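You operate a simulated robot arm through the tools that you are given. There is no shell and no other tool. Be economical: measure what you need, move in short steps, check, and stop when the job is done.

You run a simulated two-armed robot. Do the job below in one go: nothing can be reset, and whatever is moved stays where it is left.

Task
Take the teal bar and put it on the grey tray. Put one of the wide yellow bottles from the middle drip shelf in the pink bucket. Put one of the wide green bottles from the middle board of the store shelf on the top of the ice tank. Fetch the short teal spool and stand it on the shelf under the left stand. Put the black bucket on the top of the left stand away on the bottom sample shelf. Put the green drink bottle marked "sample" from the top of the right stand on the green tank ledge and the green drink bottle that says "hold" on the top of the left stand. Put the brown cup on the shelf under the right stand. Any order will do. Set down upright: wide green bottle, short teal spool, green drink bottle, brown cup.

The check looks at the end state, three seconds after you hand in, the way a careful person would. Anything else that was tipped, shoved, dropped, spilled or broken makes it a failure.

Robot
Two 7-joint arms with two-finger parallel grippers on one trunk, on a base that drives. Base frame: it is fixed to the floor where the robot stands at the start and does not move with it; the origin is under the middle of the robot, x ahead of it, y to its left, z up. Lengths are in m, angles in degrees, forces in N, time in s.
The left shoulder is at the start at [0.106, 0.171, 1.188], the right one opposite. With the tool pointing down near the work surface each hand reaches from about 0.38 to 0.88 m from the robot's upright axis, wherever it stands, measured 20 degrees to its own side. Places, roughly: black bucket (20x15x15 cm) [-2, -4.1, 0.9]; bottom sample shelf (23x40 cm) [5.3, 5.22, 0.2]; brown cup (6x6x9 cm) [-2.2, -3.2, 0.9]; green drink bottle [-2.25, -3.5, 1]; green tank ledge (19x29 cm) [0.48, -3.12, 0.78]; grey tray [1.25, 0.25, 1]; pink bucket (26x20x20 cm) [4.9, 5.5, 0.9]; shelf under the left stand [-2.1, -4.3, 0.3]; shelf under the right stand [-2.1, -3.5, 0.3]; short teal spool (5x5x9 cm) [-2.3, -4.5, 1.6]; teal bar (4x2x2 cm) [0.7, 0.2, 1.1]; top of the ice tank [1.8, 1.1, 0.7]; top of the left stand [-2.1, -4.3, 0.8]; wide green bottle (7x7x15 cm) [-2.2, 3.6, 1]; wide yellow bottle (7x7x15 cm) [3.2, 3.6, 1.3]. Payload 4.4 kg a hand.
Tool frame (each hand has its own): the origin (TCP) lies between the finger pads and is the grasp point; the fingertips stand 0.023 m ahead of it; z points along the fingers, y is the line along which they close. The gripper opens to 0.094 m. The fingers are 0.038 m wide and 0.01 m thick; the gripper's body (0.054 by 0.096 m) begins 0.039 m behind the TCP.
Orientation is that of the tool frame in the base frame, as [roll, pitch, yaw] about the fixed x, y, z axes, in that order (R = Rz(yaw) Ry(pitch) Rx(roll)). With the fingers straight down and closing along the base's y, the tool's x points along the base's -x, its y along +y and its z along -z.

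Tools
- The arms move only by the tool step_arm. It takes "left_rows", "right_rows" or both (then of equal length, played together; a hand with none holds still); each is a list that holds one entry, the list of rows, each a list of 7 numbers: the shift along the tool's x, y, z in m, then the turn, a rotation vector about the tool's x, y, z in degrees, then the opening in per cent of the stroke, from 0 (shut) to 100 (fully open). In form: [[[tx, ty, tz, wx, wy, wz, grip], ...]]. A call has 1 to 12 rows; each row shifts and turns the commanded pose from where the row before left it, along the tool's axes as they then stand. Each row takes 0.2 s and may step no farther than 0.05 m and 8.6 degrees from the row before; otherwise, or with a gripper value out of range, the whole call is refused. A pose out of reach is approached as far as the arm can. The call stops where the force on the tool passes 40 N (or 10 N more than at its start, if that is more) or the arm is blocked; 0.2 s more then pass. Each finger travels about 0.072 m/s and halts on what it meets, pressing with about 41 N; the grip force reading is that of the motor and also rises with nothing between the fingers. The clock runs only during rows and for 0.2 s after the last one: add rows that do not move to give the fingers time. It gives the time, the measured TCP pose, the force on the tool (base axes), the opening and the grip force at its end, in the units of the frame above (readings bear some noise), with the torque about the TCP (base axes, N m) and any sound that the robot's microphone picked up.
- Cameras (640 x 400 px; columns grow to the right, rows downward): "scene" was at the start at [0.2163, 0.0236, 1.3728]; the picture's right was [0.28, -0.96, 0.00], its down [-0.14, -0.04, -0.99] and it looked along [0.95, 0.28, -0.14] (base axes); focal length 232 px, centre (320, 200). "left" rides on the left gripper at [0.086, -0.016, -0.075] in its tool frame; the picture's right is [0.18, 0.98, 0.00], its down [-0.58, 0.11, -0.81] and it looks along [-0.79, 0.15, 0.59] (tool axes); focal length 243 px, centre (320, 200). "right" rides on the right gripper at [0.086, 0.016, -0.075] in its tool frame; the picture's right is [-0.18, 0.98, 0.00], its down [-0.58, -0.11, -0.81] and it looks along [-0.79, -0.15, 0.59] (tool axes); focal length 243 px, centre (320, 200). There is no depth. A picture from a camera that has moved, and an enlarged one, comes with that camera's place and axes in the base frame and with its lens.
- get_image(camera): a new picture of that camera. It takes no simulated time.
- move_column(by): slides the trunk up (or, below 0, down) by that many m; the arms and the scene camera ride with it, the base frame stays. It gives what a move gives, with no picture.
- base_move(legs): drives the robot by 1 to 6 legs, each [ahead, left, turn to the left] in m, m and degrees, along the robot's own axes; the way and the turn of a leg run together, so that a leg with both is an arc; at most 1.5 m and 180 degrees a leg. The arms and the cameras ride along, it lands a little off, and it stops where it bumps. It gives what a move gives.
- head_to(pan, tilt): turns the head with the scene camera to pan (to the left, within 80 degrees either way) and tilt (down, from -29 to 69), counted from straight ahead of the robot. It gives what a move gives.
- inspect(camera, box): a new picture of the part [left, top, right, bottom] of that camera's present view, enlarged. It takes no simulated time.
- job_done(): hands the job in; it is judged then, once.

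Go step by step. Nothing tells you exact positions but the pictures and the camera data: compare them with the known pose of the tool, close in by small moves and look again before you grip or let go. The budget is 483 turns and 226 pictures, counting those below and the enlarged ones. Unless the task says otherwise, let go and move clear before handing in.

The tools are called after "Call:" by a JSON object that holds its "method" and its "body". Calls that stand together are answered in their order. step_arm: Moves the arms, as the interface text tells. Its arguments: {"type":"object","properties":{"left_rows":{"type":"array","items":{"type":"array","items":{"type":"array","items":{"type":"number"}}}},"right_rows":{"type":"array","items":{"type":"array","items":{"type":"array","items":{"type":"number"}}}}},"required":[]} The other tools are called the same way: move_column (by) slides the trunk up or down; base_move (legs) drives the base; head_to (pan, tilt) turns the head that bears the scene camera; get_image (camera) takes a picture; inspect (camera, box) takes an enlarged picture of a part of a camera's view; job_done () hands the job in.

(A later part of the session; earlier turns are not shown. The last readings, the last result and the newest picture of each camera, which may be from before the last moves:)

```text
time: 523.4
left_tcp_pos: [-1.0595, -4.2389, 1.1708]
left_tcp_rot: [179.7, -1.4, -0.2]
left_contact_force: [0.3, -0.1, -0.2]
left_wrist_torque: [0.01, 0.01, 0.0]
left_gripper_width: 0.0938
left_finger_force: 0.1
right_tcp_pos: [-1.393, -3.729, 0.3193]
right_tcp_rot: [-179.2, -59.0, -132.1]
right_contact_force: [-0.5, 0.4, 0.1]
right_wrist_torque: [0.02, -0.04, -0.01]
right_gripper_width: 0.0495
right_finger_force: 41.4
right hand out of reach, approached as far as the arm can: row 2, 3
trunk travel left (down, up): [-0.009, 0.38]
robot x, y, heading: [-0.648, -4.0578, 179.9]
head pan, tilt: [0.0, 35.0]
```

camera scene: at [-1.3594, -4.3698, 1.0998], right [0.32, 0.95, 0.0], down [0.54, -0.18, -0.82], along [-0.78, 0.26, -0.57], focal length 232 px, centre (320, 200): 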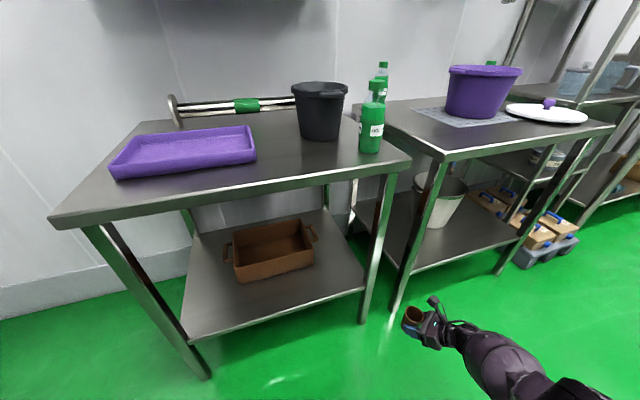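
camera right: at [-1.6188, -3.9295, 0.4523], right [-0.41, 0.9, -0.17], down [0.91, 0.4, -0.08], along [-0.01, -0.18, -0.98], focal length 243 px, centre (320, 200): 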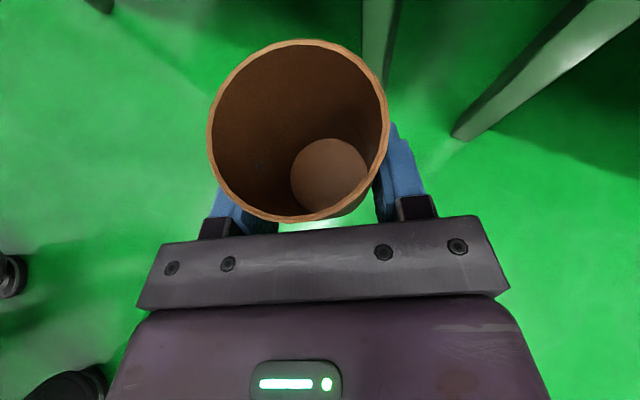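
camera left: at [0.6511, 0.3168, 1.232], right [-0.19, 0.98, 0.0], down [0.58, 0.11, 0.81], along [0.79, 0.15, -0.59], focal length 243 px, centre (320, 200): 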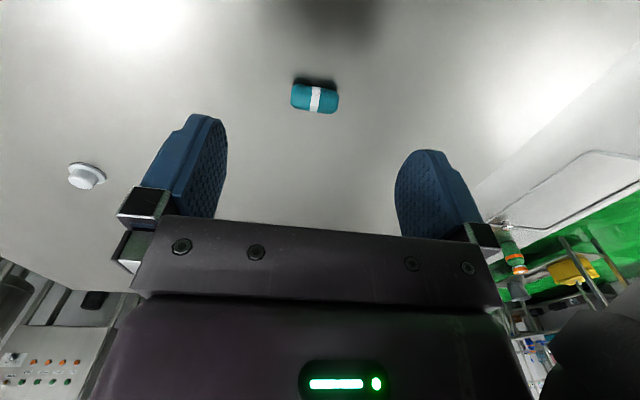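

It reaches z=0.319 here. I'll raise slightly for entry and drive in.

Call:
{"method": "step_arm", "body": {"right_rows": [[[0.0214, 0, -0.0129, 0, 0, 0, 40], [0.0214, 0, -0.0129, 0, 0, 0, 40], [0, 0, 0, 0, 0, 0, 40]]]}}

Call:
{"method": "base_move", "body": {"legs": [[0.3, -0.04, 0]]}}

Call:
{"method": "get_image", "body": {"camera": "right"}}

Call:
{"method": "get_image", "body": {"camera": "scene"}}

```text
time: 524.2
left_tcp_pos: [-1.0599, -4.2382, 1.17]
left_tcp_rot: [179.8, -1.5, -0.2]
left_contact_force: [-0.5, 0.4, -0.1]
left_wrist_torque: [-0.02, -0.02, 0.0]
left_gripper_width: 0.0941
left_finger_force: 0.0
right_tcp_pos: [-1.394, -3.7297, 0.3681]
right_tcp_rot: [-179.0, -58.9, -132.4]
right_contact_force: [0.2, -0.3, 0.1]
right_wrist_torque: [-0.01, -0.03, 0.01]
right_gripper_width: 0.0492
right_finger_force: 41.5
trunk travel left (down, up): [-0.009, 0.38]
robot x, y, heading: [-0.647, -4.059, 179.8]
head pan, tilt: [0.0, 35.0]
```

```text
time: 526.2
left_tcp_pos: [-1.3583, -4.1992, 1.1705]
left_tcp_rot: [179.7, -1.4, 0.0]
left_contact_force: [0.5, -0.1, 0.0]
left_wrist_torque: [0.03, 0.01, -0.01]
left_gripper_width: 0.0942
left_finger_force: 0.1
right_tcp_pos: [-1.6933, -3.6903, 0.3681]
right_tcp_rot: [-179.0, -58.9, -132.1]
right_contact_force: [0.2, -0.3, 0.1]
right_wrist_torque: [0.04, 0.02, 0.01]
right_gripper_width: 0.0497
right_finger_force: 40.6
trunk travel left (down, up): [-0.009, 0.38]
robot x, y, heading: [-0.9473, -4.019, -179.9]
head pan, tilt: [0.0, 35.0]
```

```text
88 pictures are left
camera right: at [-1.6939, -3.6651, 0.4813], right [-0.68, 0.72, -0.17], down [0.74, 0.67, -0.08], along [0.05, -0.18, -0.98], focal length 243 px, centre (320, 200)
```

right: 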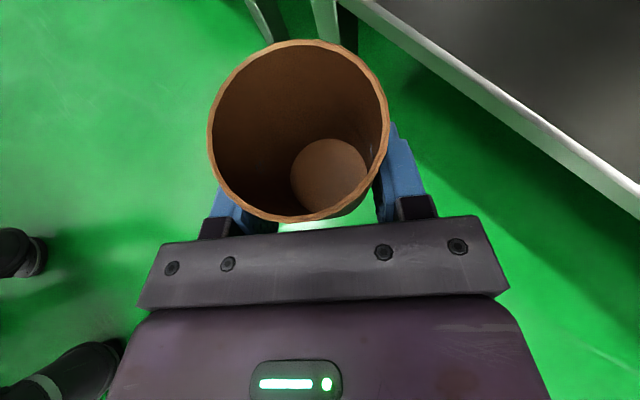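

```text
87 pictures are left
camera scene: at [-1.3415, -4.0205, 1.0996], right [0.0, 1.0, 0.0], down [0.57, 0.0, -0.82], along [-0.82, 0.0, -0.57], focal length 232 px, centre (320, 200)
```

scene: 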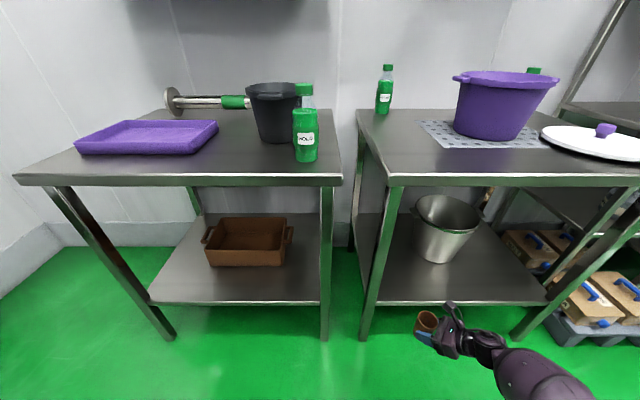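

Clear path. Ahead 0.24.

Call:
{"method": "base_move", "body": {"legs": [[0.24, 0, 0]]}}

Call:
{"method": "step_arm", "body": {"right_rows": [[[-0.0172, 0, 0.0103, 0, 0, 0, 40], [-0.0086, 0, 0.0052, 0, 0, 0, 40], [0, 0, 0, 0, 0, 0, 40]]]}}

Call:
{"method": "get_image", "body": {"camera": "right"}}

Call:
{"method": "get_image", "body": {"camera": "scene"}}

```text
time: 528.0
left_tcp_pos: [-1.596, -4.1992, 1.1694]
left_tcp_rot: [179.7, -1.4, 0.0]
left_contact_force: [-0.6, 0.2, 0.0]
left_wrist_torque: [0.0, -0.02, 0.01]
left_gripper_width: 0.0941
left_finger_force: 0.1
right_tcp_pos: [-1.9334, -3.6906, 0.3681]
right_tcp_rot: [-179.0, -58.9, -132.2]
right_contact_force: [-0.2, 1.7, -0.2]
right_wrist_torque: [-0.02, 0.0, -0.03]
right_gripper_width: 0.0495
right_finger_force: 40.9
trunk travel left (down, up): [-0.009, 0.38]
robot x, y, heading: [-1.1882, -4.0156, -179.9]
head pan, tilt: [0.0, 35.0]
```

```text
time: 528.8
left_tcp_pos: [-1.5954, -4.1993, 1.1689]
left_tcp_rot: [179.7, -1.4, 0.0]
left_contact_force: [0.2, -0.5, 0.0]
left_wrist_torque: [0.0, 0.03, 0.02]
left_gripper_width: 0.094
left_finger_force: 0.1
right_tcp_pos: [-1.9325, -3.6905, 0.338]
right_tcp_rot: [-179.1, -58.8, -132.0]
right_contact_force: [0.2, 1.3, -0.2]
right_wrist_torque: [0.03, 0.04, -0.03]
right_gripper_width: 0.0495
right_finger_force: 40.4
trunk travel left (down, up): [-0.009, 0.38]
robot x, y, heading: [-1.1861, -4.0187, -180.1]
head pan, tilt: [0.0, 35.0]
```

```text
86 pictures are left
camera right: at [-1.9313, -3.6656, 0.4512], right [-0.68, 0.72, -0.17], down [0.74, 0.67, -0.08], along [0.05, -0.18, -0.98], focal length 243 px, centre (320, 200)
```

right: 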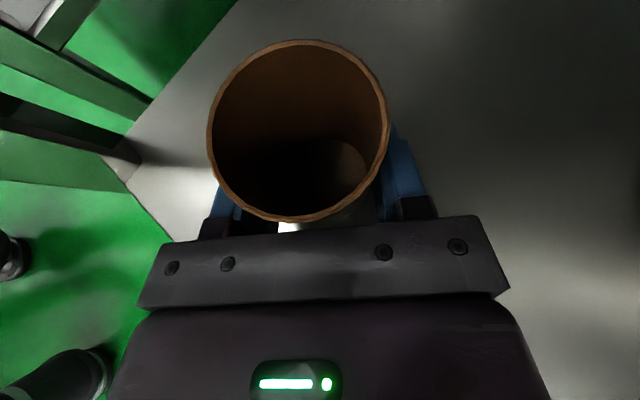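

```text
85 pictures are left
camera scene: at [-1.579, -4.021, 1.0998], right [0.0, 1.0, 0.0], down [0.57, 0.0, -0.82], along [-0.82, 0.0, -0.57], focal length 232 px, centre (320, 200)
```

scene: 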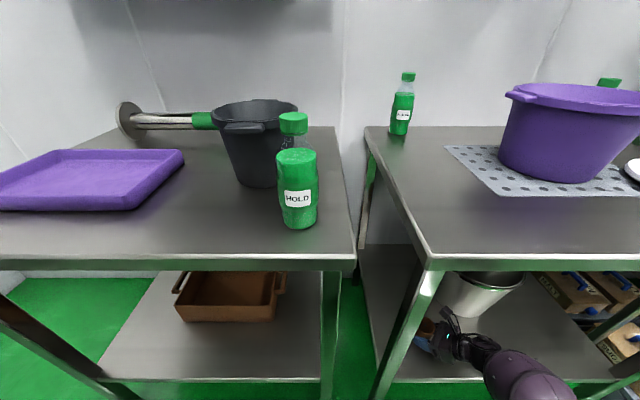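

The cup is over the shelf. I'll lower to contact.

Call:
{"method": "step_arm", "body": {"right_rows": [[[-0.0069, 0, 0.0041, 0, 0, 0, 40], [0, 0, 0, 0, 0, 0, 40]]]}}

Call:
{"method": "step_arm", "body": {"right_rows": [[[-0.0052, 0, 0.0031, 0, 0, 0, 40], [0, 0, 0, 0, 0, 0, 40]]]}}

Call:
{"method": "step_arm", "body": {"right_rows": [[[-0.0043, 0, 0.0026, 0, 0, 0, 40], [0, 0, 0, 0, 0, 0, 40]]]}}

```text
time: 529.4
left_tcp_pos: [-1.5942, -4.2011, 1.1719]
left_tcp_rot: [179.8, -1.2, -0.1]
left_contact_force: [-0.4, 0.5, 0.6]
left_wrist_torque: [0.02, -0.02, 0.01]
left_gripper_width: 0.0941
left_finger_force: 0.1
right_tcp_pos: [-1.9337, -3.6913, 0.3345]
right_tcp_rot: [-179.5, -59.2, -131.7]
right_contact_force: [-0.7, 0.9, 20.2]
right_wrist_torque: [-0.13, 0.11, -0.01]
right_gripper_width: 0.0493
right_finger_force: 41.2
trunk travel left (down, up): [-0.009, 0.38]
robot x, y, heading: [-1.1894, -4.0189, -180.1]
head pan, tilt: [0.0, 35.0]
```

```text
time: 530.0
left_tcp_pos: [-1.5933, -4.2021, 1.172]
left_tcp_rot: [179.7, -1.2, -0.1]
left_contact_force: [-0.2, -0.1, -0.1]
left_wrist_torque: [0.0, 0.01, -0.01]
left_gripper_width: 0.0941
left_finger_force: 0.0
right_tcp_pos: [-1.9341, -3.6924, 0.3282]
right_tcp_rot: [-179.7, -59.2, -131.5]
right_contact_force: [-4.9, 2.9, 33.2]
right_wrist_torque: [-0.05, 0.18, -0.04]
right_gripper_width: 0.0491
right_finger_force: 40.5
trunk travel left (down, up): [-0.009, 0.38]
robot x, y, heading: [-1.1891, -4.0208, -180.0]
head pan, tilt: [0.0, 35.0]
```

```text
time: 530.3
left_tcp_pos: [-1.5932, -4.2007, 1.1705]
left_tcp_rot: [179.7, -1.3, 0.0]
left_contact_force: [-0.3, 0.6, 0.7]
left_wrist_torque: [0.03, 0.03, -0.03]
left_gripper_width: 0.0941
left_finger_force: 0.0
right_tcp_pos: [-1.9357, -3.6924, 0.3281]
right_tcp_rot: [-179.5, -59.6, -131.6]
right_contact_force: [3.7, -1.5, 24.9]
right_wrist_torque: [0.07, -0.17, 0.05]
right_gripper_width: 0.0491
right_finger_force: 41.3
trunk travel left (down, up): [-0.009, 0.38]
robot x, y, heading: [-1.1908, -4.0161, -179.9]
head pan, tilt: [0.0, 35.0]
stopped in row 1 (right hand): the force on the tool passed its limit at 47 N (the readings are from after the stop); the commanded pose is now the measured one
```

In contact. I'll relax upward 2 mm, open gradually, and withdraw along the hand's own axis direction horizontally.

Call:
{"method": "step_arm", "body": {"right_rows": [[[0.0017, 0, -0.001, 0, 0, 0, 45], [0, 0, 0, 0, 0, 0, 60], [0, 0, 0, 0, 0, 0, 80], [0, 0, 0, 0, 0, 0, 95], [0, 0, 0, 0, 0, 0, 95]]]}}

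Call:
{"method": "get_image", "body": {"camera": "right"}}

```text
time: 531.5
left_tcp_pos: [-1.5959, -4.199, 1.1697]
left_tcp_rot: [179.7, -1.3, -0.1]
left_contact_force: [-0.1, 1.2, -0.2]
left_wrist_torque: [0.02, 0.01, -0.01]
left_gripper_width: 0.0942
left_finger_force: 0.0
right_tcp_pos: [-1.9347, -3.6913, 0.3267]
right_tcp_rot: [-179.1, -59.2, -132.1]
right_contact_force: [0.2, 0.9, -0.7]
right_wrist_torque: [-0.02, 0.01, -0.02]
right_gripper_width: 0.0892
right_finger_force: 0.0
trunk travel left (down, up): [-0.009, 0.38]
robot x, y, heading: [-1.1884, -4.0203, -180.0]
head pan, tilt: [0.0, 35.0]
```

```text
84 pictures are left
camera right: at [-1.9332, -3.6656, 0.4392], right [-0.68, 0.72, -0.17], down [0.73, 0.67, -0.09], along [0.05, -0.18, -0.98], focal length 243 px, centre (320, 200)
```

right: 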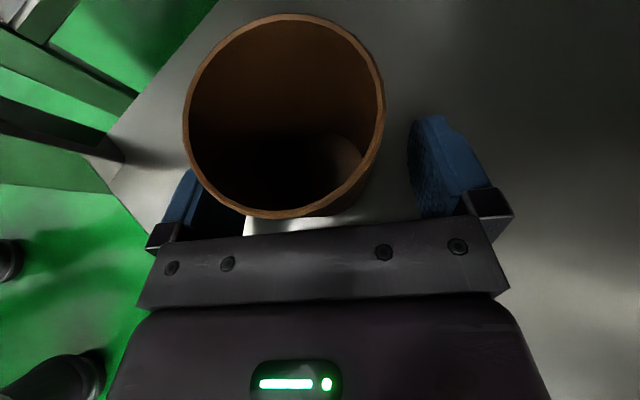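

Call:
{"method": "step_arm", "body": {"right_rows": [[[0, -0.009, 0, 0, 0, 0, 100], [-0.0103, 0, -0.0171, 0, 0, 0, 100], [-0.0155, 0, -0.0257, 0, 0, 0, 100], [-0.0206, 0, -0.0343, 0, 0, 0, 100], [-0.0103, 0, -0.0171, 0, 0, 0, 100], [0, 0, 0, 0, 0, 0, 100]]]}}

Call:
{"method": "get_image", "body": {"camera": "right"}}

```text
time: 532.9
left_tcp_pos: [-1.5954, -4.1999, 1.1699]
left_tcp_rot: [179.7, -1.4, 0.0]
left_contact_force: [0.3, 0.3, 0.6]
left_wrist_torque: [0.0, -0.04, 0.0]
left_gripper_width: 0.094
left_finger_force: 0.0
right_tcp_pos: [-1.8539, -3.6141, 0.3271]
right_tcp_rot: [-179.2, -59.2, -131.8]
right_contact_force: [0.3, 0.2, -0.2]
right_wrist_torque: [0.0, 0.0, 0.0]
right_gripper_width: 0.0938
right_finger_force: 0.0
trunk travel left (down, up): [-0.009, 0.38]
robot x, y, heading: [-1.1859, -4.0181, -179.8]
head pan, tilt: [0.0, 35.0]
```

```text
83 pictures are left
camera right: at [-1.8538, -3.5888, 0.4392], right [-0.68, 0.72, -0.17], down [0.73, 0.67, -0.09], along [0.05, -0.18, -0.98], focal length 243 px, centre (320, 200)
```

right: 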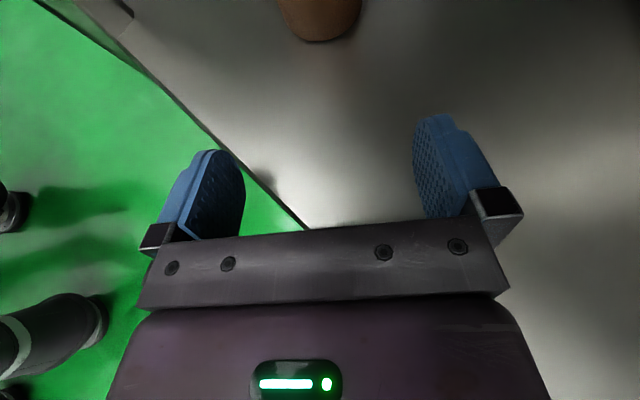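

The cup stands on the lower shelf. I'll back away and raise the arm for the teal spool on the high wall shelf.

Call:
{"method": "base_move", "body": {"legs": [[-0.5, 0, 0]]}}

Call:
{"method": "step_arm", "body": {"right_rows": [[[0.0386, 0, -0.0232, 0, 0, 0, 100], [0.0386, 0, -0.0232, 0, 0, 0, 100], [0.0386, 0, -0.0232, 0, 0, 0, 100], [0.0386, 0, -0.0232, 0, 0, 0, 100], [0.0386, 0, -0.0232, 0, 0, 0, 100], [0.0386, 0, -0.0232, 0, 0, 0, 100], [0, 0, 0, -7.2, 0, 4.3, 100], [0, 0, 0, -7.2, 0, 4.3, 100], [0, 0, 0, -7.2, 0, 4.3, 100], [0, 0, 0, -7.2, 0, 4.3, 100], [0, 0, 0, -7.2, 0, 4.3, 100]]]}}

Call:
{"method": "move_column", "body": {"by": 0.37}}

Call:
{"method": "step_arm", "body": {"right_rows": [[[0.0386, 0, -0.0232, 0, 0, 0, 100], [0.0386, 0, -0.0232, 0, 0, 0, 100], [0.0386, 0, -0.0232, 0, 0, 0, 100], [0.0386, 0, -0.0232, 0, 0, 0, 100], [0.0386, 0, -0.0232, 0, 0, 0, 100], [0.0386, 0, -0.0232, 0, 0, 0, 100], [0.0386, 0, -0.0232, 0, 0, 0, 100], [0.0386, 0, -0.0232, 0, 0, 0, 100], [0.0386, 0, -0.0232, 0, 0, 0, 100], [0.0386, 0, -0.0232, 0, 0, 0, 100]]]}}

```text
time: 535.9
left_tcp_pos: [-1.0905, -4.1991, 1.1702]
left_tcp_rot: [179.8, -1.3, 0.0]
left_contact_force: [-0.3, -0.2, -0.4]
left_wrist_torque: [-0.01, -0.01, 0.0]
left_gripper_width: 0.094
left_finger_force: 0.0
right_tcp_pos: [-1.3483, -3.6138, 0.3262]
right_tcp_rot: [-179.1, -59.3, -132.0]
right_contact_force: [0.4, -0.4, 0.9]
right_wrist_torque: [-0.01, 0.03, 0.0]
right_gripper_width: 0.094
right_finger_force: 0.1
trunk travel left (down, up): [-0.009, 0.38]
robot x, y, heading: [-0.6825, -4.0204, -180.0]
head pan, tilt: [0.0, 35.0]
```

```text
time: 538.3
left_tcp_pos: [-1.0898, -4.2001, 1.1694]
left_tcp_rot: [179.7, -1.4, 0.0]
left_contact_force: [-0.2, -0.1, 0.6]
left_wrist_torque: [0.04, -0.02, -0.02]
left_gripper_width: 0.0938
left_finger_force: 0.0
right_tcp_pos: [-1.3494, -3.611, 0.5965]
right_tcp_rot: [-179.3, -58.8, -173.9]
right_contact_force: [-1.2, -0.9, 0.3]
right_wrist_torque: [0.0, 0.01, 0.02]
right_gripper_width: 0.094
right_finger_force: 0.1
trunk travel left (down, up): [-0.009, 0.38]
robot x, y, heading: [-0.6789, -4.0186, -179.6]
head pan, tilt: [0.0, 35.0]
```

```text
time: 541.9
left_tcp_pos: [-1.0901, -4.1992, 1.5404]
left_tcp_rot: [179.7, -1.4, -0.1]
left_contact_force: [0.0, 0.0, 0.6]
left_wrist_torque: [0.0, 0.0, 0.01]
left_gripper_width: 0.0939
left_finger_force: 0.0
right_tcp_pos: [-1.3499, -3.6116, 0.9661]
right_tcp_rot: [-179.3, -58.9, -173.8]
right_contact_force: [-0.3, -0.2, -0.7]
right_wrist_torque: [0.01, 0.02, -0.01]
right_gripper_width: 0.0942
right_finger_force: 0.0
trunk travel left (down, up): [-0.379, 0.01]
robot x, y, heading: [-0.6816, -4.0182, -180.0]
head pan, tilt: [0.0, 35.0]
```

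```text
time: 544.1
left_tcp_pos: [-1.0905, -4.199, 1.5403]
left_tcp_rot: [179.7, -1.4, 0.0]
left_contact_force: [-0.3, 0.1, -0.4]
left_wrist_torque: [0.01, 0.0, 0.0]
left_gripper_width: 0.0939
left_finger_force: 0.0
right_tcp_pos: [-1.349, -3.6075, 1.4165]
right_tcp_rot: [-179.3, -58.9, -173.8]
right_contact_force: [-0.2, -0.2, 1.1]
right_wrist_torque: [0.01, -0.02, 0.03]
right_gripper_width: 0.094
right_finger_force: 0.0
trunk travel left (down, up): [-0.379, 0.01]
robot x, y, heading: [-0.6804, -4.0164, -180.2]
head pan, tilt: [0.0, 35.0]
```

Call:
{"method": "step_arm", "body": {"right_rows": [[[0.0386, 0, -0.0232, 0, 0, 0, 100], [0.0386, 0, -0.0232, 0, 0, 0, 100], [0.0386, 0, -0.0232, 0, 0, 0, 100], [0.0386, 0, -0.0232, 0, 0, 0, 100], [0.0386, 0, -0.0232, 0, 0, 0, 100], [0.0386, 0, -0.0232, 0, 0, 0, 100], [0, -0.04, 0, 0, 0, 0, 100], [0, -0.04, 0, 0, 0, 0, 100], [0, -0.04, 0, 0, 0, 0, 100], [0, -0.04, 0, 0, 0, 0, 100], [0, -0.04, 0, 0, 0, 0, 100]]]}}

Call:
{"method": "head_to", "body": {"pan": 15, "tilt": 0}}

Call:
{"method": "get_image", "body": {"camera": "scene"}}

```text
time: 546.5
left_tcp_pos: [-1.0898, -4.2022, 1.5395]
left_tcp_rot: [179.9, -1.4, 0.1]
left_contact_force: [0.3, -0.3, -0.5]
left_wrist_torque: [-0.01, 0.0, -0.03]
left_gripper_width: 0.094
left_finger_force: 0.1
right_tcp_pos: [-1.3281, -3.8091, 1.6879]
right_tcp_rot: [-179.3, -58.9, -173.7]
right_contact_force: [0.6, -1.1, -0.5]
right_wrist_torque: [0.0, -0.01, -0.06]
right_gripper_width: 0.0938
right_finger_force: 0.1
trunk travel left (down, up): [-0.379, 0.01]
robot x, y, heading: [-0.6795, -4.0163, -179.8]
head pan, tilt: [0.0, 35.0]
```

```text
time: 547.5
left_tcp_pos: [-1.0898, -4.1993, 1.5402]
left_tcp_rot: [179.7, -1.3, 0.1]
left_contact_force: [1.2, -1.2, 0.2]
left_wrist_torque: [-0.04, 0.01, 0.0]
left_gripper_width: 0.0939
left_finger_force: 0.0
right_tcp_pos: [-1.3267, -3.8065, 1.688]
right_tcp_rot: [-179.3, -58.8, -173.8]
right_contact_force: [0.1, -0.2, 0.6]
right_wrist_torque: [0.03, -0.02, 0.04]
right_gripper_width: 0.0943
right_finger_force: 0.0
trunk travel left (down, up): [-0.379, 0.01]
robot x, y, heading: [-0.6825, -4.0201, -180.0]
head pan, tilt: [15.0, 0.0]
```

```text
82 pictures are left
camera scene: at [-0.8272, -4.0437, 1.572], right [-0.26, 0.97, 0.0], down [0.0, 0.0, -1.0], along [-0.97, -0.26, 0.0], focal length 232 px, centre (320, 200)
```

scene: 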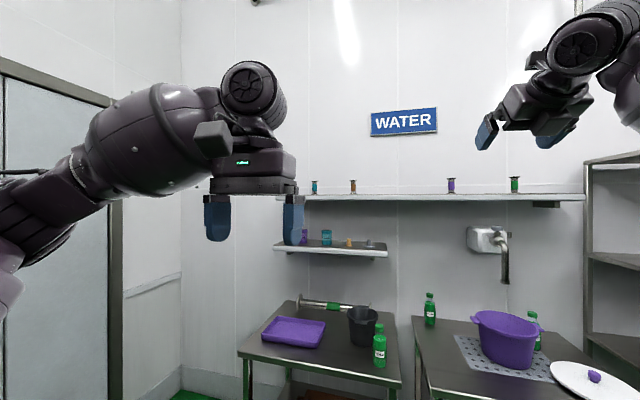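

Call:
{"method": "inspect", "body": {"camera": "scene", "box": [290, 165, 370, 215]}}

```text
8.00 times, centred on (330, 190) of scene
camera zoom: at [-0.8272, -4.0437, 1.572], right [-0.26, 0.97, 0.0], down [0.0, 0.0, -1.0], along [-0.97, -0.26, 0.0], focal length 1857 px, centre (240, 280)
```

zoom: 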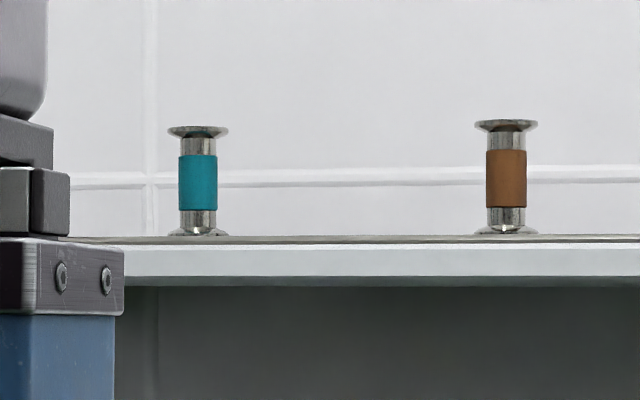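

The spool (flanges about 5 cm, body about 3 cm) is at about [-2.29, -4.47, 1.65]. I'll drive in front of it with the hand at that height.

Call:
{"method": "base_move", "body": {"legs": [[0, 0.6, 0], [0.7, 0, 0]]}}

Call:
{"method": "get_image", "body": {"camera": "right"}}

Call:
{"method": "get_image", "body": {"camera": "scene"}}

```text
time: 556.6
left_tcp_pos: [-1.7977, -4.7927, 1.5411]
left_tcp_rot: [179.8, -1.4, -0.2]
left_contact_force: [0.0, -0.4, -0.9]
left_wrist_torque: [0.01, -0.01, 0.0]
left_gripper_width: 0.0941
left_finger_force: 0.0
right_tcp_pos: [-2.0323, -4.3982, 1.6876]
right_tcp_rot: [-179.3, -58.9, -173.9]
right_contact_force: [0.0, 0.4, -0.6]
right_wrist_torque: [0.01, -0.01, 0.0]
right_gripper_width: 0.094
right_finger_force: 0.0
trunk travel left (down, up): [-0.379, 0.01]
robot x, y, heading: [-1.3889, -4.6152, 179.8]
head pan, tilt: [15.0, 0.0]
```

```text
80 pictures are left
camera right: at [-2.0142, -4.3803, 1.8005], right [-0.02, 0.99, -0.16], down [1.0, 0.01, -0.08], along [-0.08, -0.17, -0.98], focal length 243 px, centre (320, 200)
```

right: 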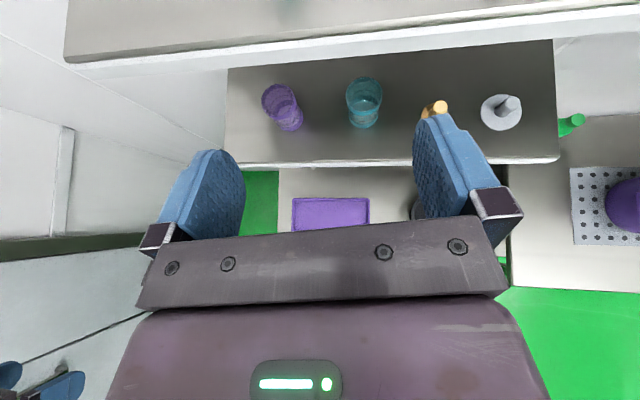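

```text
79 pictures are left
camera scene: at [-1.533, -4.6385, 1.5721], right [-0.26, 0.97, 0.0], down [0.0, 0.0, -1.0], along [-0.97, -0.26, 0.0], focal length 232 px, centre (320, 200)
```

scene: 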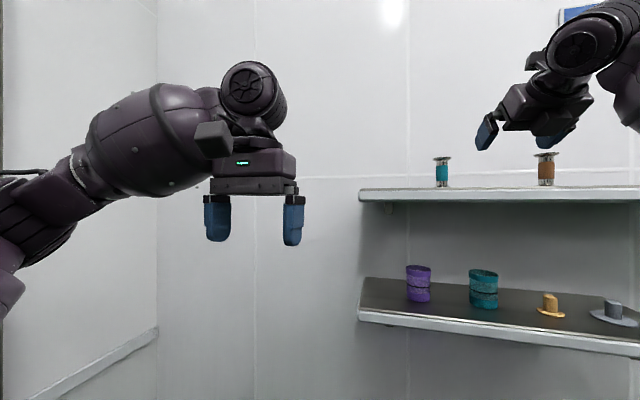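

The spool triangulates to [-2.282, -4.469, 1.654]. I'll move the base up a little, then align the hand in front of it.

Call:
{"method": "base_move", "body": {"legs": [[0.1, 0.03, 0]]}}

Call:
{"method": "step_arm", "body": {"right_rows": [[[-0.0128, -0.007, 0.0077, 0, 0, 0, 100], [-0.0128, -0.007, 0.0077, 0, 0, 0, 100], [0, 0, 0, 0, 0, 0, 100]]]}}

Call:
{"method": "get_image", "body": {"camera": "right"}}

Call:
{"method": "get_image", "body": {"camera": "scene"}}

```text
time: 557.8
left_tcp_pos: [-1.8952, -4.8228, 1.5408]
left_tcp_rot: [179.7, -1.3, -0.3]
left_contact_force: [0.0, 0.8, -0.4]
left_wrist_torque: [-0.01, 0.0, -0.02]
left_gripper_width: 0.094
left_finger_force: 0.1
right_tcp_pos: [-2.1298, -4.4285, 1.6878]
right_tcp_rot: [-179.3, -58.9, -174.0]
right_contact_force: [0.7, 0.6, 0.0]
right_wrist_torque: [-0.04, 0.01, -0.01]
right_gripper_width: 0.0941
right_finger_force: 0.0
trunk travel left (down, up): [-0.379, 0.01]
robot x, y, heading: [-1.4903, -4.6414, 180.0]
head pan, tilt: [15.0, 0.0]
```

```text
time: 558.6
left_tcp_pos: [-1.8951, -4.8222, 1.5408]
left_tcp_rot: [179.7, -1.3, -0.3]
left_contact_force: [0.5, -0.1, 1.1]
left_wrist_torque: [-0.02, -0.02, 0.0]
left_gripper_width: 0.094
left_finger_force: 0.0
right_tcp_pos: [-2.1285, -4.4425, 1.6577]
right_tcp_rot: [-179.3, -58.9, -174.1]
right_contact_force: [0.6, -0.3, -0.1]
right_wrist_torque: [0.0, -0.02, 0.03]
right_gripper_width: 0.094
right_finger_force: 0.0
trunk travel left (down, up): [-0.379, 0.01]
robot x, y, heading: [-1.4858, -4.6439, 179.8]
head pan, tilt: [15.0, 0.0]
```

```text
78 pictures are left
camera right: at [-2.1103, -4.4233, 1.7713], right [-0.02, 0.99, -0.16], down [1.0, 0.0, -0.08], along [-0.08, -0.17, -0.98], focal length 243 px, centre (320, 200)
```

right: 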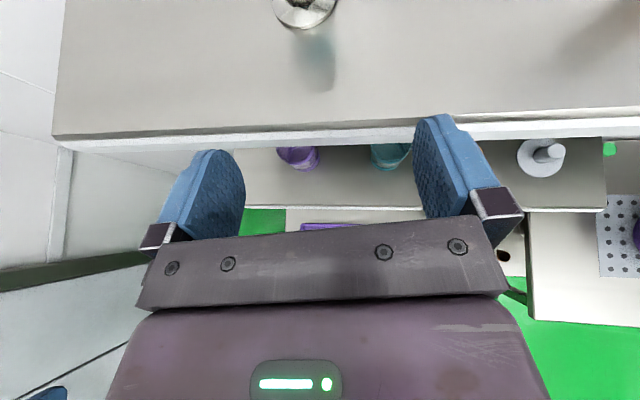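

```text
77 pictures are left
camera scene: at [-1.6316, -4.6676, 1.5722], right [-0.25, 0.97, 0.0], down [0.0, 0.0, -1.0], along [-0.97, -0.25, 0.0], focal length 232 px, centre (320, 200)
```

scene: 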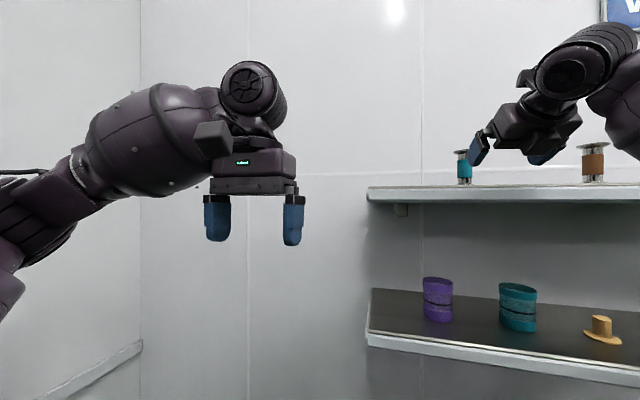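

Call:
{"method": "step_arm", "body": {"right_rows": [[[0.0186, -0.003, 0.0309, 0, 0, 0, 100], [0.0186, -0.003, 0.0309, 0, 0, 0, 100], [0.0186, -0.003, 0.0309, 0, 0, 0, 100], [0, 0, 0, 0, 0, 0, 100]]]}}

Call:
{"method": "get_image", "body": {"camera": "right"}}

```text
time: 559.6
left_tcp_pos: [-1.8942, -4.8208, 1.5407]
left_tcp_rot: [179.5, -1.3, -0.3]
left_contact_force: [0.1, -0.1, -0.5]
left_wrist_torque: [0.0, 0.02, -0.02]
left_gripper_width: 0.094
left_finger_force: 0.1
right_tcp_pos: [-2.2342, -4.4633, 1.6579]
right_tcp_rot: [-179.3, -59.0, -173.9]
right_contact_force: [0.3, 0.3, -0.9]
right_wrist_torque: [-0.01, 0.02, 0.0]
right_gripper_width: 0.0942
right_finger_force: 0.0
trunk travel left (down, up): [-0.379, 0.01]
robot x, y, heading: [-1.4844, -4.643, 179.7]
head pan, tilt: [15.0, 0.0]
```

```text
76 pictures are left
camera right: at [-2.2166, -4.4437, 1.7714], right [-0.02, 0.99, -0.16], down [1.0, 0.01, -0.08], along [-0.08, -0.17, -0.98], focal length 243 px, centre (320, 200)
```

right: 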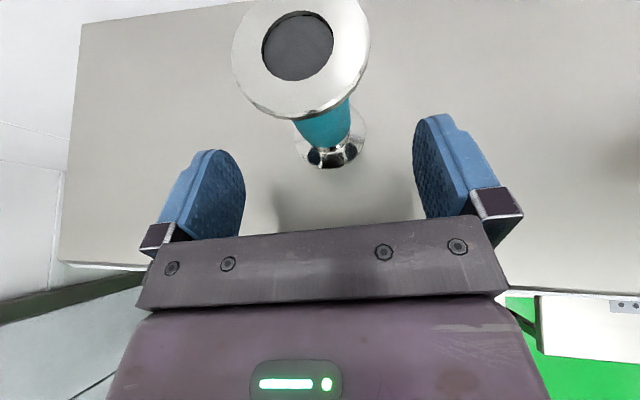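

Call:
{"method": "step_arm", "body": {"right_rows": [[[0.0196, 0.002, 0.0326, 0, 0, 0, 100], [0, 0, 0, 0, 0, 0, 100], [0, 0, 0, 0, 0, 0, 60], [0, 0, 0, 0, 0, 0, 35], [0, 0, 0, 0, 0, 0, 15], [0, 0, 0, 0, 0, 0, 15], [0, 0, 0, 0, 0, 0, 15]]]}}

Call:
{"method": "get_image", "body": {"camera": "right"}}

```text
time: 561.2
left_tcp_pos: [-1.8969, -4.823, 1.5402]
left_tcp_rot: [179.6, -1.3, -0.3]
left_contact_force: [0.0, 0.2, -0.5]
left_wrist_torque: [0.05, 0.01, -0.06]
left_gripper_width: 0.0941
left_finger_force: 0.1
right_tcp_pos: [-2.2734, -4.4651, 1.6575]
right_tcp_rot: [-179.3, -58.9, -174.0]
right_contact_force: [-0.7, -0.9, 0.0]
right_wrist_torque: [0.04, -0.02, 0.0]
right_gripper_width: 0.0286
right_finger_force: 41.0
trunk travel left (down, up): [-0.379, 0.01]
robot x, y, heading: [-1.4879, -4.6405, 179.7]
head pan, tilt: [15.0, 0.0]
```

```text
75 pictures are left
camera right: at [-2.2559, -4.4472, 1.7705], right [-0.02, 0.99, -0.16], down [1.0, 0.01, -0.08], along [-0.08, -0.17, -0.98], focal length 243 px, centre (320, 200)
```

right: 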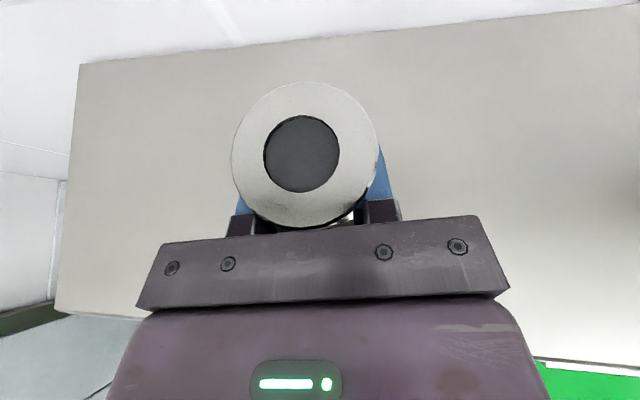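

The spool is gripped. I'll lift it, back out and fold for the lower shelf.

Call:
{"method": "step_arm", "body": {"right_rows": [[[0.015, 0, -0.009, 0, 0, 0, 15], [0.015, 0, -0.009, 0, 0, 0, 15], [0, 0, 0, 0, 0, 0, 15]]]}}

Call:
{"method": "base_move", "body": {"legs": [[-0.8, 0, 0]]}}

Call:
{"method": "head_to", "body": {"pan": 0, "tilt": 35}}

Call:
{"method": "move_column", "body": {"by": -0.38}}

Call:
{"method": "get_image", "body": {"camera": "scene"}}

```text
time: 562.0
left_tcp_pos: [-1.896, -4.822, 1.5399]
left_tcp_rot: [179.7, -1.4, -0.2]
left_contact_force: [0.4, 0.0, 0.5]
left_wrist_torque: [0.0, 0.0, 0.01]
left_gripper_width: 0.0939
left_finger_force: 0.1
right_tcp_pos: [-2.2742, -4.4648, 1.6929]
right_tcp_rot: [-179.2, -58.9, -174.1]
right_contact_force: [-0.9, 0.6, -1.9]
right_wrist_torque: [0.04, 0.0, 0.05]
right_gripper_width: 0.0286
right_finger_force: 41.4
trunk travel left (down, up): [-0.379, 0.01]
robot x, y, heading: [-1.4856, -4.6416, 179.9]
head pan, tilt: [15.0, 0.0]
```

```text
time: 566.3
left_tcp_pos: [-1.0931, -4.8269, 1.5406]
left_tcp_rot: [179.7, -1.4, -0.2]
left_contact_force: [-1.2, 0.2, -0.5]
left_wrist_torque: [-0.01, -0.01, -0.02]
left_gripper_width: 0.0941
left_finger_force: 0.1
right_tcp_pos: [-1.4717, -4.4694, 1.6924]
right_tcp_rot: [-179.3, -59.0, -174.0]
right_contact_force: [0.3, 0.0, -2.3]
right_wrist_torque: [0.01, 0.01, 0.0]
right_gripper_width: 0.0286
right_finger_force: 41.0
trunk travel left (down, up): [-0.379, 0.01]
robot x, y, heading: [-0.6835, -4.6446, 179.6]
head pan, tilt: [15.0, 0.0]
```

```text
time: 567.3
left_tcp_pos: [-1.0922, -4.8254, 1.5398]
left_tcp_rot: [179.7, -1.4, -0.3]
left_contact_force: [-0.6, 0.3, -1.2]
left_wrist_torque: [0.01, -0.02, -0.01]
left_gripper_width: 0.0942
left_finger_force: 0.0
right_tcp_pos: [-1.4715, -4.4693, 1.6919]
right_tcp_rot: [-179.3, -58.9, -174.0]
right_contact_force: [0.4, 0.6, -2.5]
right_wrist_torque: [0.05, -0.03, 0.01]
right_gripper_width: 0.0282
right_finger_force: 41.4
trunk travel left (down, up): [-0.379, 0.01]
robot x, y, heading: [-0.6834, -4.6444, 179.8]
head pan, tilt: [0.0, 35.0]
```

```text
time: 571.0
left_tcp_pos: [-1.0918, -4.8269, 1.1624]
left_tcp_rot: [179.6, -1.3, -0.2]
left_contact_force: [1.0, 0.2, -0.7]
left_wrist_torque: [0.0, 0.01, 0.01]
left_gripper_width: 0.0942
left_finger_force: 0.1
right_tcp_pos: [-1.4699, -4.4695, 1.3148]
right_tcp_rot: [-179.2, -59.1, -174.0]
right_contact_force: [0.4, 0.3, -2.1]
right_wrist_torque: [-0.01, -0.04, 0.0]
right_gripper_width: 0.0281
right_finger_force: 41.5
trunk travel left (down, up): [0.0, 0.388]
robot x, y, heading: [-0.6835, -4.6448, 179.4]
head pan, tilt: [0.0, 35.0]
```

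```text
74 pictures are left
camera scene: at [-1.0792, -4.6466, 1.0906], right [0.0, 1.0, 0.0], down [0.57, 0.0, -0.82], along [-0.82, 0.0, -0.57], focal length 232 px, centre (320, 200)
```

scene: 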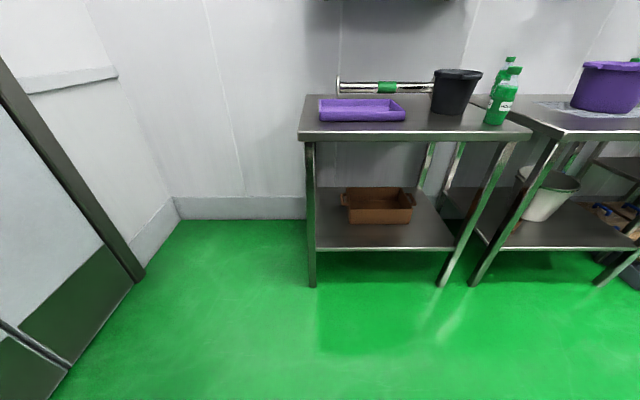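

The free strip in front of the brown crate, about [-1.915, -4.30], suits the spool. I'll yaw the hand left and lower it in the open, as I did with the cup.

Call:
{"method": "step_arm", "body": {"right_rows": [[[0, 0.02, 0, 7.2, 0, -4.3, 15], [0, 0.02, 0, 7.2, 0, -4.3, 15], [0, 0.02, 0, 7.2, 0, -4.3, 15], [0, 0.02, 0, 7.2, 0, -4.3, 15], [0, 0.02, 0, 7.2, 0, -4.3, 15], [-0.0386, 0, 0.0232, 0, 0, 0, 15], [-0.0386, 0, 0.0232, 0, 0, 0, 15], [-0.0386, 0, 0.0232, 0, 0, 0, 15], [-0.0386, 0, 0.0232, 0, 0, 0, 15], [-0.0386, 0, 0.0232, 0, 0, 0, 15], [-0.0386, 0, 0.0232, 0, 0, 0, 15], [-0.0386, 0, 0.0232, 0, 0, 0, 15]]]}}

Call:
{"method": "step_arm", "body": {"right_rows": [[[-0.0386, 0, 0.0232, 0, 0, 0, 15], [-0.0386, 0, 0.0232, 0, 0, 0, 15], [-0.0386, 0, 0.0232, 0, 0, 0, 15], [-0.0386, 0, 0.0232, 0, 0, 0, 15], [-0.0386, 0, 0.0232, 0, 0, 0, 15], [-0.0386, 0, 0.0232, 0, 0, 0, 15], [-0.0386, 0, 0.0232, 0, 0, 0, 15]]]}}

```text
time: 573.6
left_tcp_pos: [-1.0936, -4.8256, 1.1614]
left_tcp_rot: [179.7, -1.4, -0.1]
left_contact_force: [-0.3, -0.7, 0.0]
left_wrist_torque: [0.0, -0.05, 0.02]
left_gripper_width: 0.0944
left_finger_force: 0.1
right_tcp_pos: [-1.4922, -4.4029, 0.9974]
right_tcp_rot: [-179.1, -59.2, -143.6]
right_contact_force: [-0.6, -0.1, -2.8]
right_wrist_torque: [-0.03, -0.02, 0.01]
right_gripper_width: 0.0281
right_finger_force: 41.1
right hand out of reach, approached as far as the arm can: row 4, 5
trunk travel left (down, up): [0.0, 0.388]
robot x, y, heading: [-0.683, -4.6493, 179.6]
head pan, tilt: [0.0, 35.0]
```

```text
time: 575.2
left_tcp_pos: [-1.0924, -4.8258, 1.1615]
left_tcp_rot: [179.7, -1.4, -0.3]
left_contact_force: [0.6, 0.2, 0.4]
left_wrist_torque: [-0.01, -0.03, -0.02]
left_gripper_width: 0.094
left_finger_force: 0.0
right_tcp_pos: [-1.492, -4.4064, 0.6828]
right_tcp_rot: [-178.9, -59.2, -143.5]
right_contact_force: [-0.7, -0.5, -2.1]
right_wrist_torque: [0.02, -0.01, -0.01]
right_gripper_width: 0.0282
right_finger_force: 41.4
trunk travel left (down, up): [0.0, 0.388]
robot x, y, heading: [-0.686, -4.6406, 180.1]
head pan, tilt: [0.0, 35.0]
```

Call:
{"method": "step_arm", "body": {"right_rows": [[[-0.0155, 0.03, -0.0257, 7.2, 0, -4.3, 15], [-0.0155, 0.02, -0.0257, 3, 0, -1.8, 15], [-0.0386, 0, 0.0232, 0, 0, 0, 15], [-0.0386, 0, 0.0232, 0, 0, 0, 15], [-0.0386, 0, 0.0232, 0, 0, 0, 15], [-0.0386, 0, 0.0232, 0, 0, 0, 15], [-0.0386, 0, 0.0232, 0, 0, 0, 15], [-0.0386, 0, 0.0232, 0, 0, 0, 15], [-0.03, 0, 0.018, 0, 0, 0, 15], [-0.02, 0, 0.012, 0, 0, 0, 15], [0, 0, 0, 0, 0, 0, 15]]]}}

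Call:
{"method": "get_image", "body": {"camera": "scene"}}

```text
time: 577.6
left_tcp_pos: [-1.0938, -4.8252, 1.1621]
left_tcp_rot: [179.7, -1.3, -0.2]
left_contact_force: [0.8, 0.3, 0.3]
left_wrist_torque: [-0.03, -0.01, -0.02]
left_gripper_width: 0.0938
left_finger_force: 0.2
right_tcp_pos: [-1.4787, -4.3312, 0.3536]
right_tcp_rot: [-179.0, -59.3, -131.5]
right_contact_force: [-1.2, -0.5, -1.0]
right_wrist_torque: [0.05, 0.01, -0.01]
right_gripper_width: 0.0285
right_finger_force: 40.4
trunk travel left (down, up): [0.0, 0.388]
robot x, y, heading: [-0.6781, -4.6441, 179.9]
head pan, tilt: [0.0, 35.0]
```

```text
73 pictures are left
camera scene: at [-1.0797, -4.6465, 1.0904], right [0.0, 1.0, 0.0], down [0.57, 0.0, -0.82], along [-0.82, 0.0, -0.57], focal length 232 px, centre (320, 200)
```

scene: 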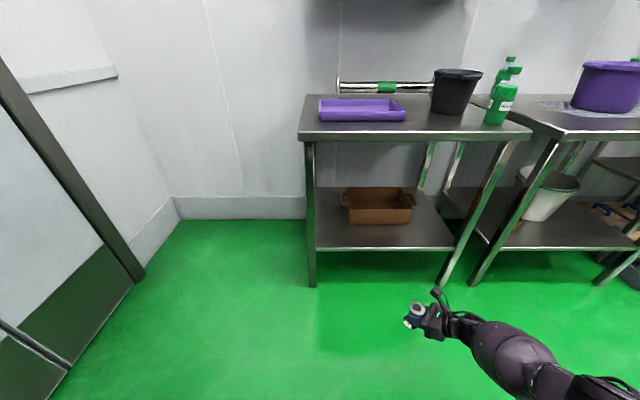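

Good. I'll raise 3 cm for entry and drive straight in.

Call:
{"method": "step_arm", "body": {"right_rows": [[[0.0257, 0, -0.0154, 0, 0, 0, 15], [0, 0, 0, 0, 0, 0, 15]]]}}

Call:
{"method": "base_move", "body": {"legs": [[0.435, -0.01, 0]]}}

Call:
{"method": "get_image", "body": {"camera": "right"}}

Call:
{"method": "get_image", "body": {"camera": "scene"}}

```text
time: 578.2
left_tcp_pos: [-1.0934, -4.8258, 1.1619]
left_tcp_rot: [179.7, -1.4, -0.2]
left_contact_force: [0.4, -0.1, -0.5]
left_wrist_torque: [0.01, 0.0, -0.01]
left_gripper_width: 0.0939
left_finger_force: 0.2
right_tcp_pos: [-1.4791, -4.3301, 0.3835]
right_tcp_rot: [-179.0, -59.2, -131.6]
right_contact_force: [-0.2, 0.1, -1.8]
right_wrist_torque: [0.02, 0.0, 0.06]
right_gripper_width: 0.0282
right_finger_force: 41.4
trunk travel left (down, up): [0.0, 0.388]
robot x, y, heading: [-0.6842, -4.6464, 180.0]
head pan, tilt: [0.0, 35.0]
```

```text
time: 580.9
left_tcp_pos: [-1.5286, -4.8156, 1.1613]
left_tcp_rot: [179.7, -1.4, -0.3]
left_contact_force: [-0.2, 0.1, -0.8]
left_wrist_torque: [0.01, 0.01, 0.02]
left_gripper_width: 0.0941
left_finger_force: 0.1
right_tcp_pos: [-1.9151, -4.3211, 0.3818]
right_tcp_rot: [-179.0, -59.2, -131.6]
right_contact_force: [0.3, -0.4, -1.7]
right_wrist_torque: [0.05, 0.0, 0.0]
right_gripper_width: 0.0285
right_finger_force: 41.0
trunk travel left (down, up): [0.0, 0.388]
robot x, y, heading: [-1.1197, -4.6329, 180.2]
head pan, tilt: [0.0, 35.0]
```

```text
72 pictures are left
camera right: at [-1.9141, -4.2944, 0.4956], right [-0.68, 0.71, -0.17], down [0.73, 0.68, -0.09], along [0.05, -0.18, -0.98], focal length 243 px, centre (320, 200)
```

right: 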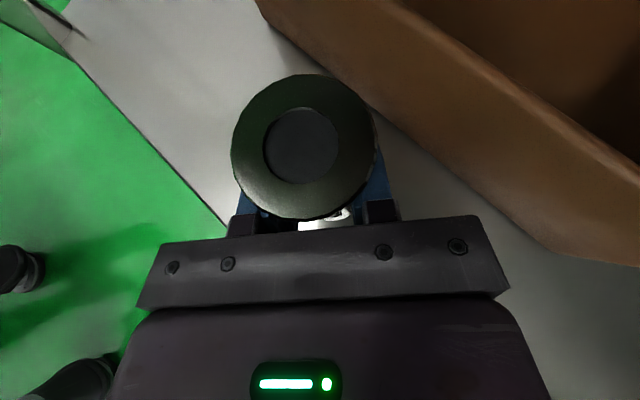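

```text
71 pictures are left
camera scene: at [-1.5154, -4.6361, 1.0902], right [0.0, 1.0, 0.0], down [0.57, 0.0, -0.82], along [-0.82, 0.0, -0.57], focal length 232 px, centre (320, 200)
```

scene: 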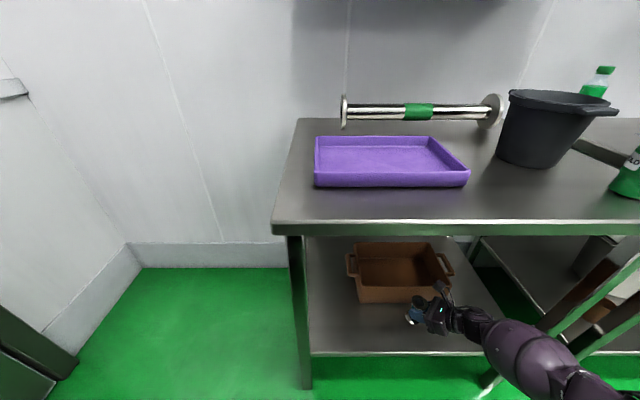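

The spool is over the shelf in front of the crate with clearance. I'll lower to contact.

Call:
{"method": "step_arm", "body": {"right_rows": [[[-0.0172, 0, 0.0103, 0, 0, 0, 15], [-0.0086, 0, 0.0052, 0, 0, 0, 15], [0, 0, 0, 0, 0, 0, 15]]]}}

Call:
{"method": "step_arm", "body": {"right_rows": [[[-0.0043, 0, 0.0026, 0, 0, 0, 15], [0, 0, 0, 0, 0, 0, 15]]]}}

Call:
{"method": "step_arm", "body": {"right_rows": [[[-0.0034, 0, 0.0021, 0, 0, 0, 15], [0, 0, 0, 0, 0, 0, 15]]]}}

```text
time: 581.6
left_tcp_pos: [-1.5282, -4.8156, 1.1619]
left_tcp_rot: [179.7, -1.4, -0.3]
left_contact_force: [0.5, 0.2, 0.1]
left_wrist_torque: [0.01, -0.03, -0.03]
left_gripper_width: 0.0938
left_finger_force: 0.1
right_tcp_pos: [-1.9139, -4.3207, 0.3525]
right_tcp_rot: [-179.0, -59.2, -131.5]
right_contact_force: [0.4, -0.7, -1.7]
right_wrist_torque: [-0.02, -0.01, 0.02]
right_gripper_width: 0.0284
right_finger_force: 40.7
trunk travel left (down, up): [0.0, 0.388]
robot x, y, heading: [-1.12, -4.636, 179.9]
head pan, tilt: [0.0, 35.0]
```

```text
time: 582.2
left_tcp_pos: [-1.5278, -4.8151, 1.1618]
left_tcp_rot: [179.7, -1.4, -0.2]
left_contact_force: [0.3, -0.6, -0.1]
left_wrist_torque: [-0.01, 0.01, -0.01]
left_gripper_width: 0.0941
left_finger_force: 0.0
right_tcp_pos: [-1.915, -4.3204, 0.3476]
right_tcp_rot: [-178.9, -59.2, -131.5]
right_contact_force: [-1.0, 0.4, -2.6]
right_wrist_torque: [0.02, -0.04, 0.0]
right_gripper_width: 0.028
right_finger_force: 40.9
trunk travel left (down, up): [0.0, 0.388]
robot x, y, heading: [-1.1201, -4.6361, 179.8]
head pan, tilt: [0.0, 35.0]
```

```text
time: 582.9
left_tcp_pos: [-1.5258, -4.8169, 1.1638]
left_tcp_rot: [179.8, -1.2, -0.2]
left_contact_force: [0.2, 0.7, -0.5]
left_wrist_torque: [0.01, -0.01, -0.01]
left_gripper_width: 0.0939
left_finger_force: 0.0
right_tcp_pos: [-1.9165, -4.3213, 0.3478]
right_tcp_rot: [-179.3, -59.6, -131.2]
right_contact_force: [2.9, 2.0, 19.5]
right_wrist_torque: [0.52, -0.21, -0.05]
right_gripper_width: 0.0281
right_finger_force: 41.1
trunk travel left (down, up): [0.0, 0.388]
robot x, y, heading: [-1.1183, -4.6347, 179.8]
head pan, tilt: [0.0, 35.0]
```

Contact. I'll relax, open partway, and withdraw.

Call:
{"method": "step_arm", "body": {"right_rows": [[[0.0022, 0, -0.0013, 0, 0, 0, 15], [0, 0, 0, 0, 0, 0, 40], [0, 0, 0, 0, 0, 0, 70], [0, 0, 0, 0, 0, 0, 75], [0, 0, 0, 0, 0, 0, 75]]]}}

Call:
{"method": "get_image", "body": {"camera": "right"}}

```text
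time: 584.0
left_tcp_pos: [-1.5283, -4.8157, 1.1615]
left_tcp_rot: [179.8, -1.3, -0.2]
left_contact_force: [0.1, 0.4, -0.3]
left_wrist_torque: [-0.02, -0.01, 0.0]
left_gripper_width: 0.0941
left_finger_force: 0.0
right_tcp_pos: [-1.9146, -4.3208, 0.3458]
right_tcp_rot: [-179.0, -59.3, -131.5]
right_contact_force: [-0.1, 0.9, 0.6]
right_wrist_torque: [0.01, 0.02, 0.0]
right_gripper_width: 0.0707
right_finger_force: 0.1
trunk travel left (down, up): [0.0, 0.388]
robot x, y, heading: [-1.1177, -4.6344, 180.0]
head pan, tilt: [0.0, 35.0]
```

```text
70 pictures are left
camera right: at [-1.9138, -4.2949, 0.4591], right [-0.68, 0.71, -0.17], down [0.73, 0.68, -0.09], along [0.05, -0.18, -0.98], focal length 243 px, centre (320, 200)
```

right: 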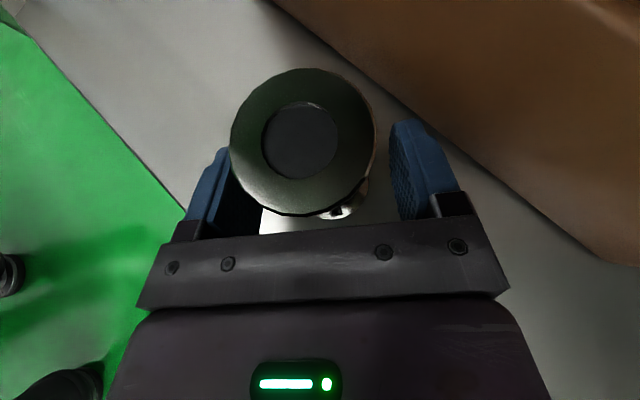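

Call:
{"method": "step_arm", "body": {"right_rows": [[[-0.0103, 0, -0.0171, 0, 0, 0, 75], [-0.0155, 0, -0.0257, 0, 0, 0, 75], [-0.0206, 0, -0.0343, 0, 0, 0, 75], [-0.0103, 0, -0.0171, 0, 0, 0, 100], [0, 0, 0, 0, 0, 0, 100]]]}}

Call:
{"method": "get_image", "body": {"camera": "right"}}

```text
time: 585.2
left_tcp_pos: [-1.527, -4.8146, 1.1617]
left_tcp_rot: [179.6, -1.3, -0.2]
left_contact_force: [0.1, -0.7, 0.5]
left_wrist_torque: [0.01, 0.01, 0.01]
left_gripper_width: 0.0937
left_finger_force: 0.0
right_tcp_pos: [-1.8428, -4.2364, 0.3455]
right_tcp_rot: [-179.1, -59.1, -131.5]
right_contact_force: [-0.6, -1.1, -0.6]
right_wrist_torque: [-0.03, 0.01, 0.03]
right_gripper_width: 0.0939
right_finger_force: 0.0
trunk travel left (down, up): [0.0, 0.388]
robot x, y, heading: [-1.1161, -4.6351, 180.0]
head pan, tilt: [0.0, 35.0]
```

```text
69 pictures are left
camera right: at [-1.8421, -4.211, 0.459], right [-0.68, 0.71, -0.17], down [0.73, 0.68, -0.09], along [0.05, -0.18, -0.98], focal length 243 px, centre (320, 200)
```

right: 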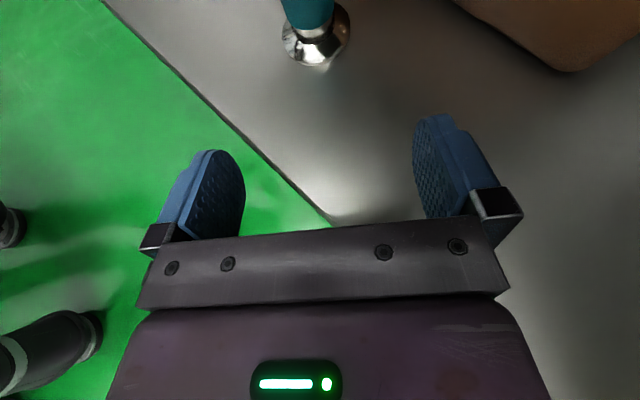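

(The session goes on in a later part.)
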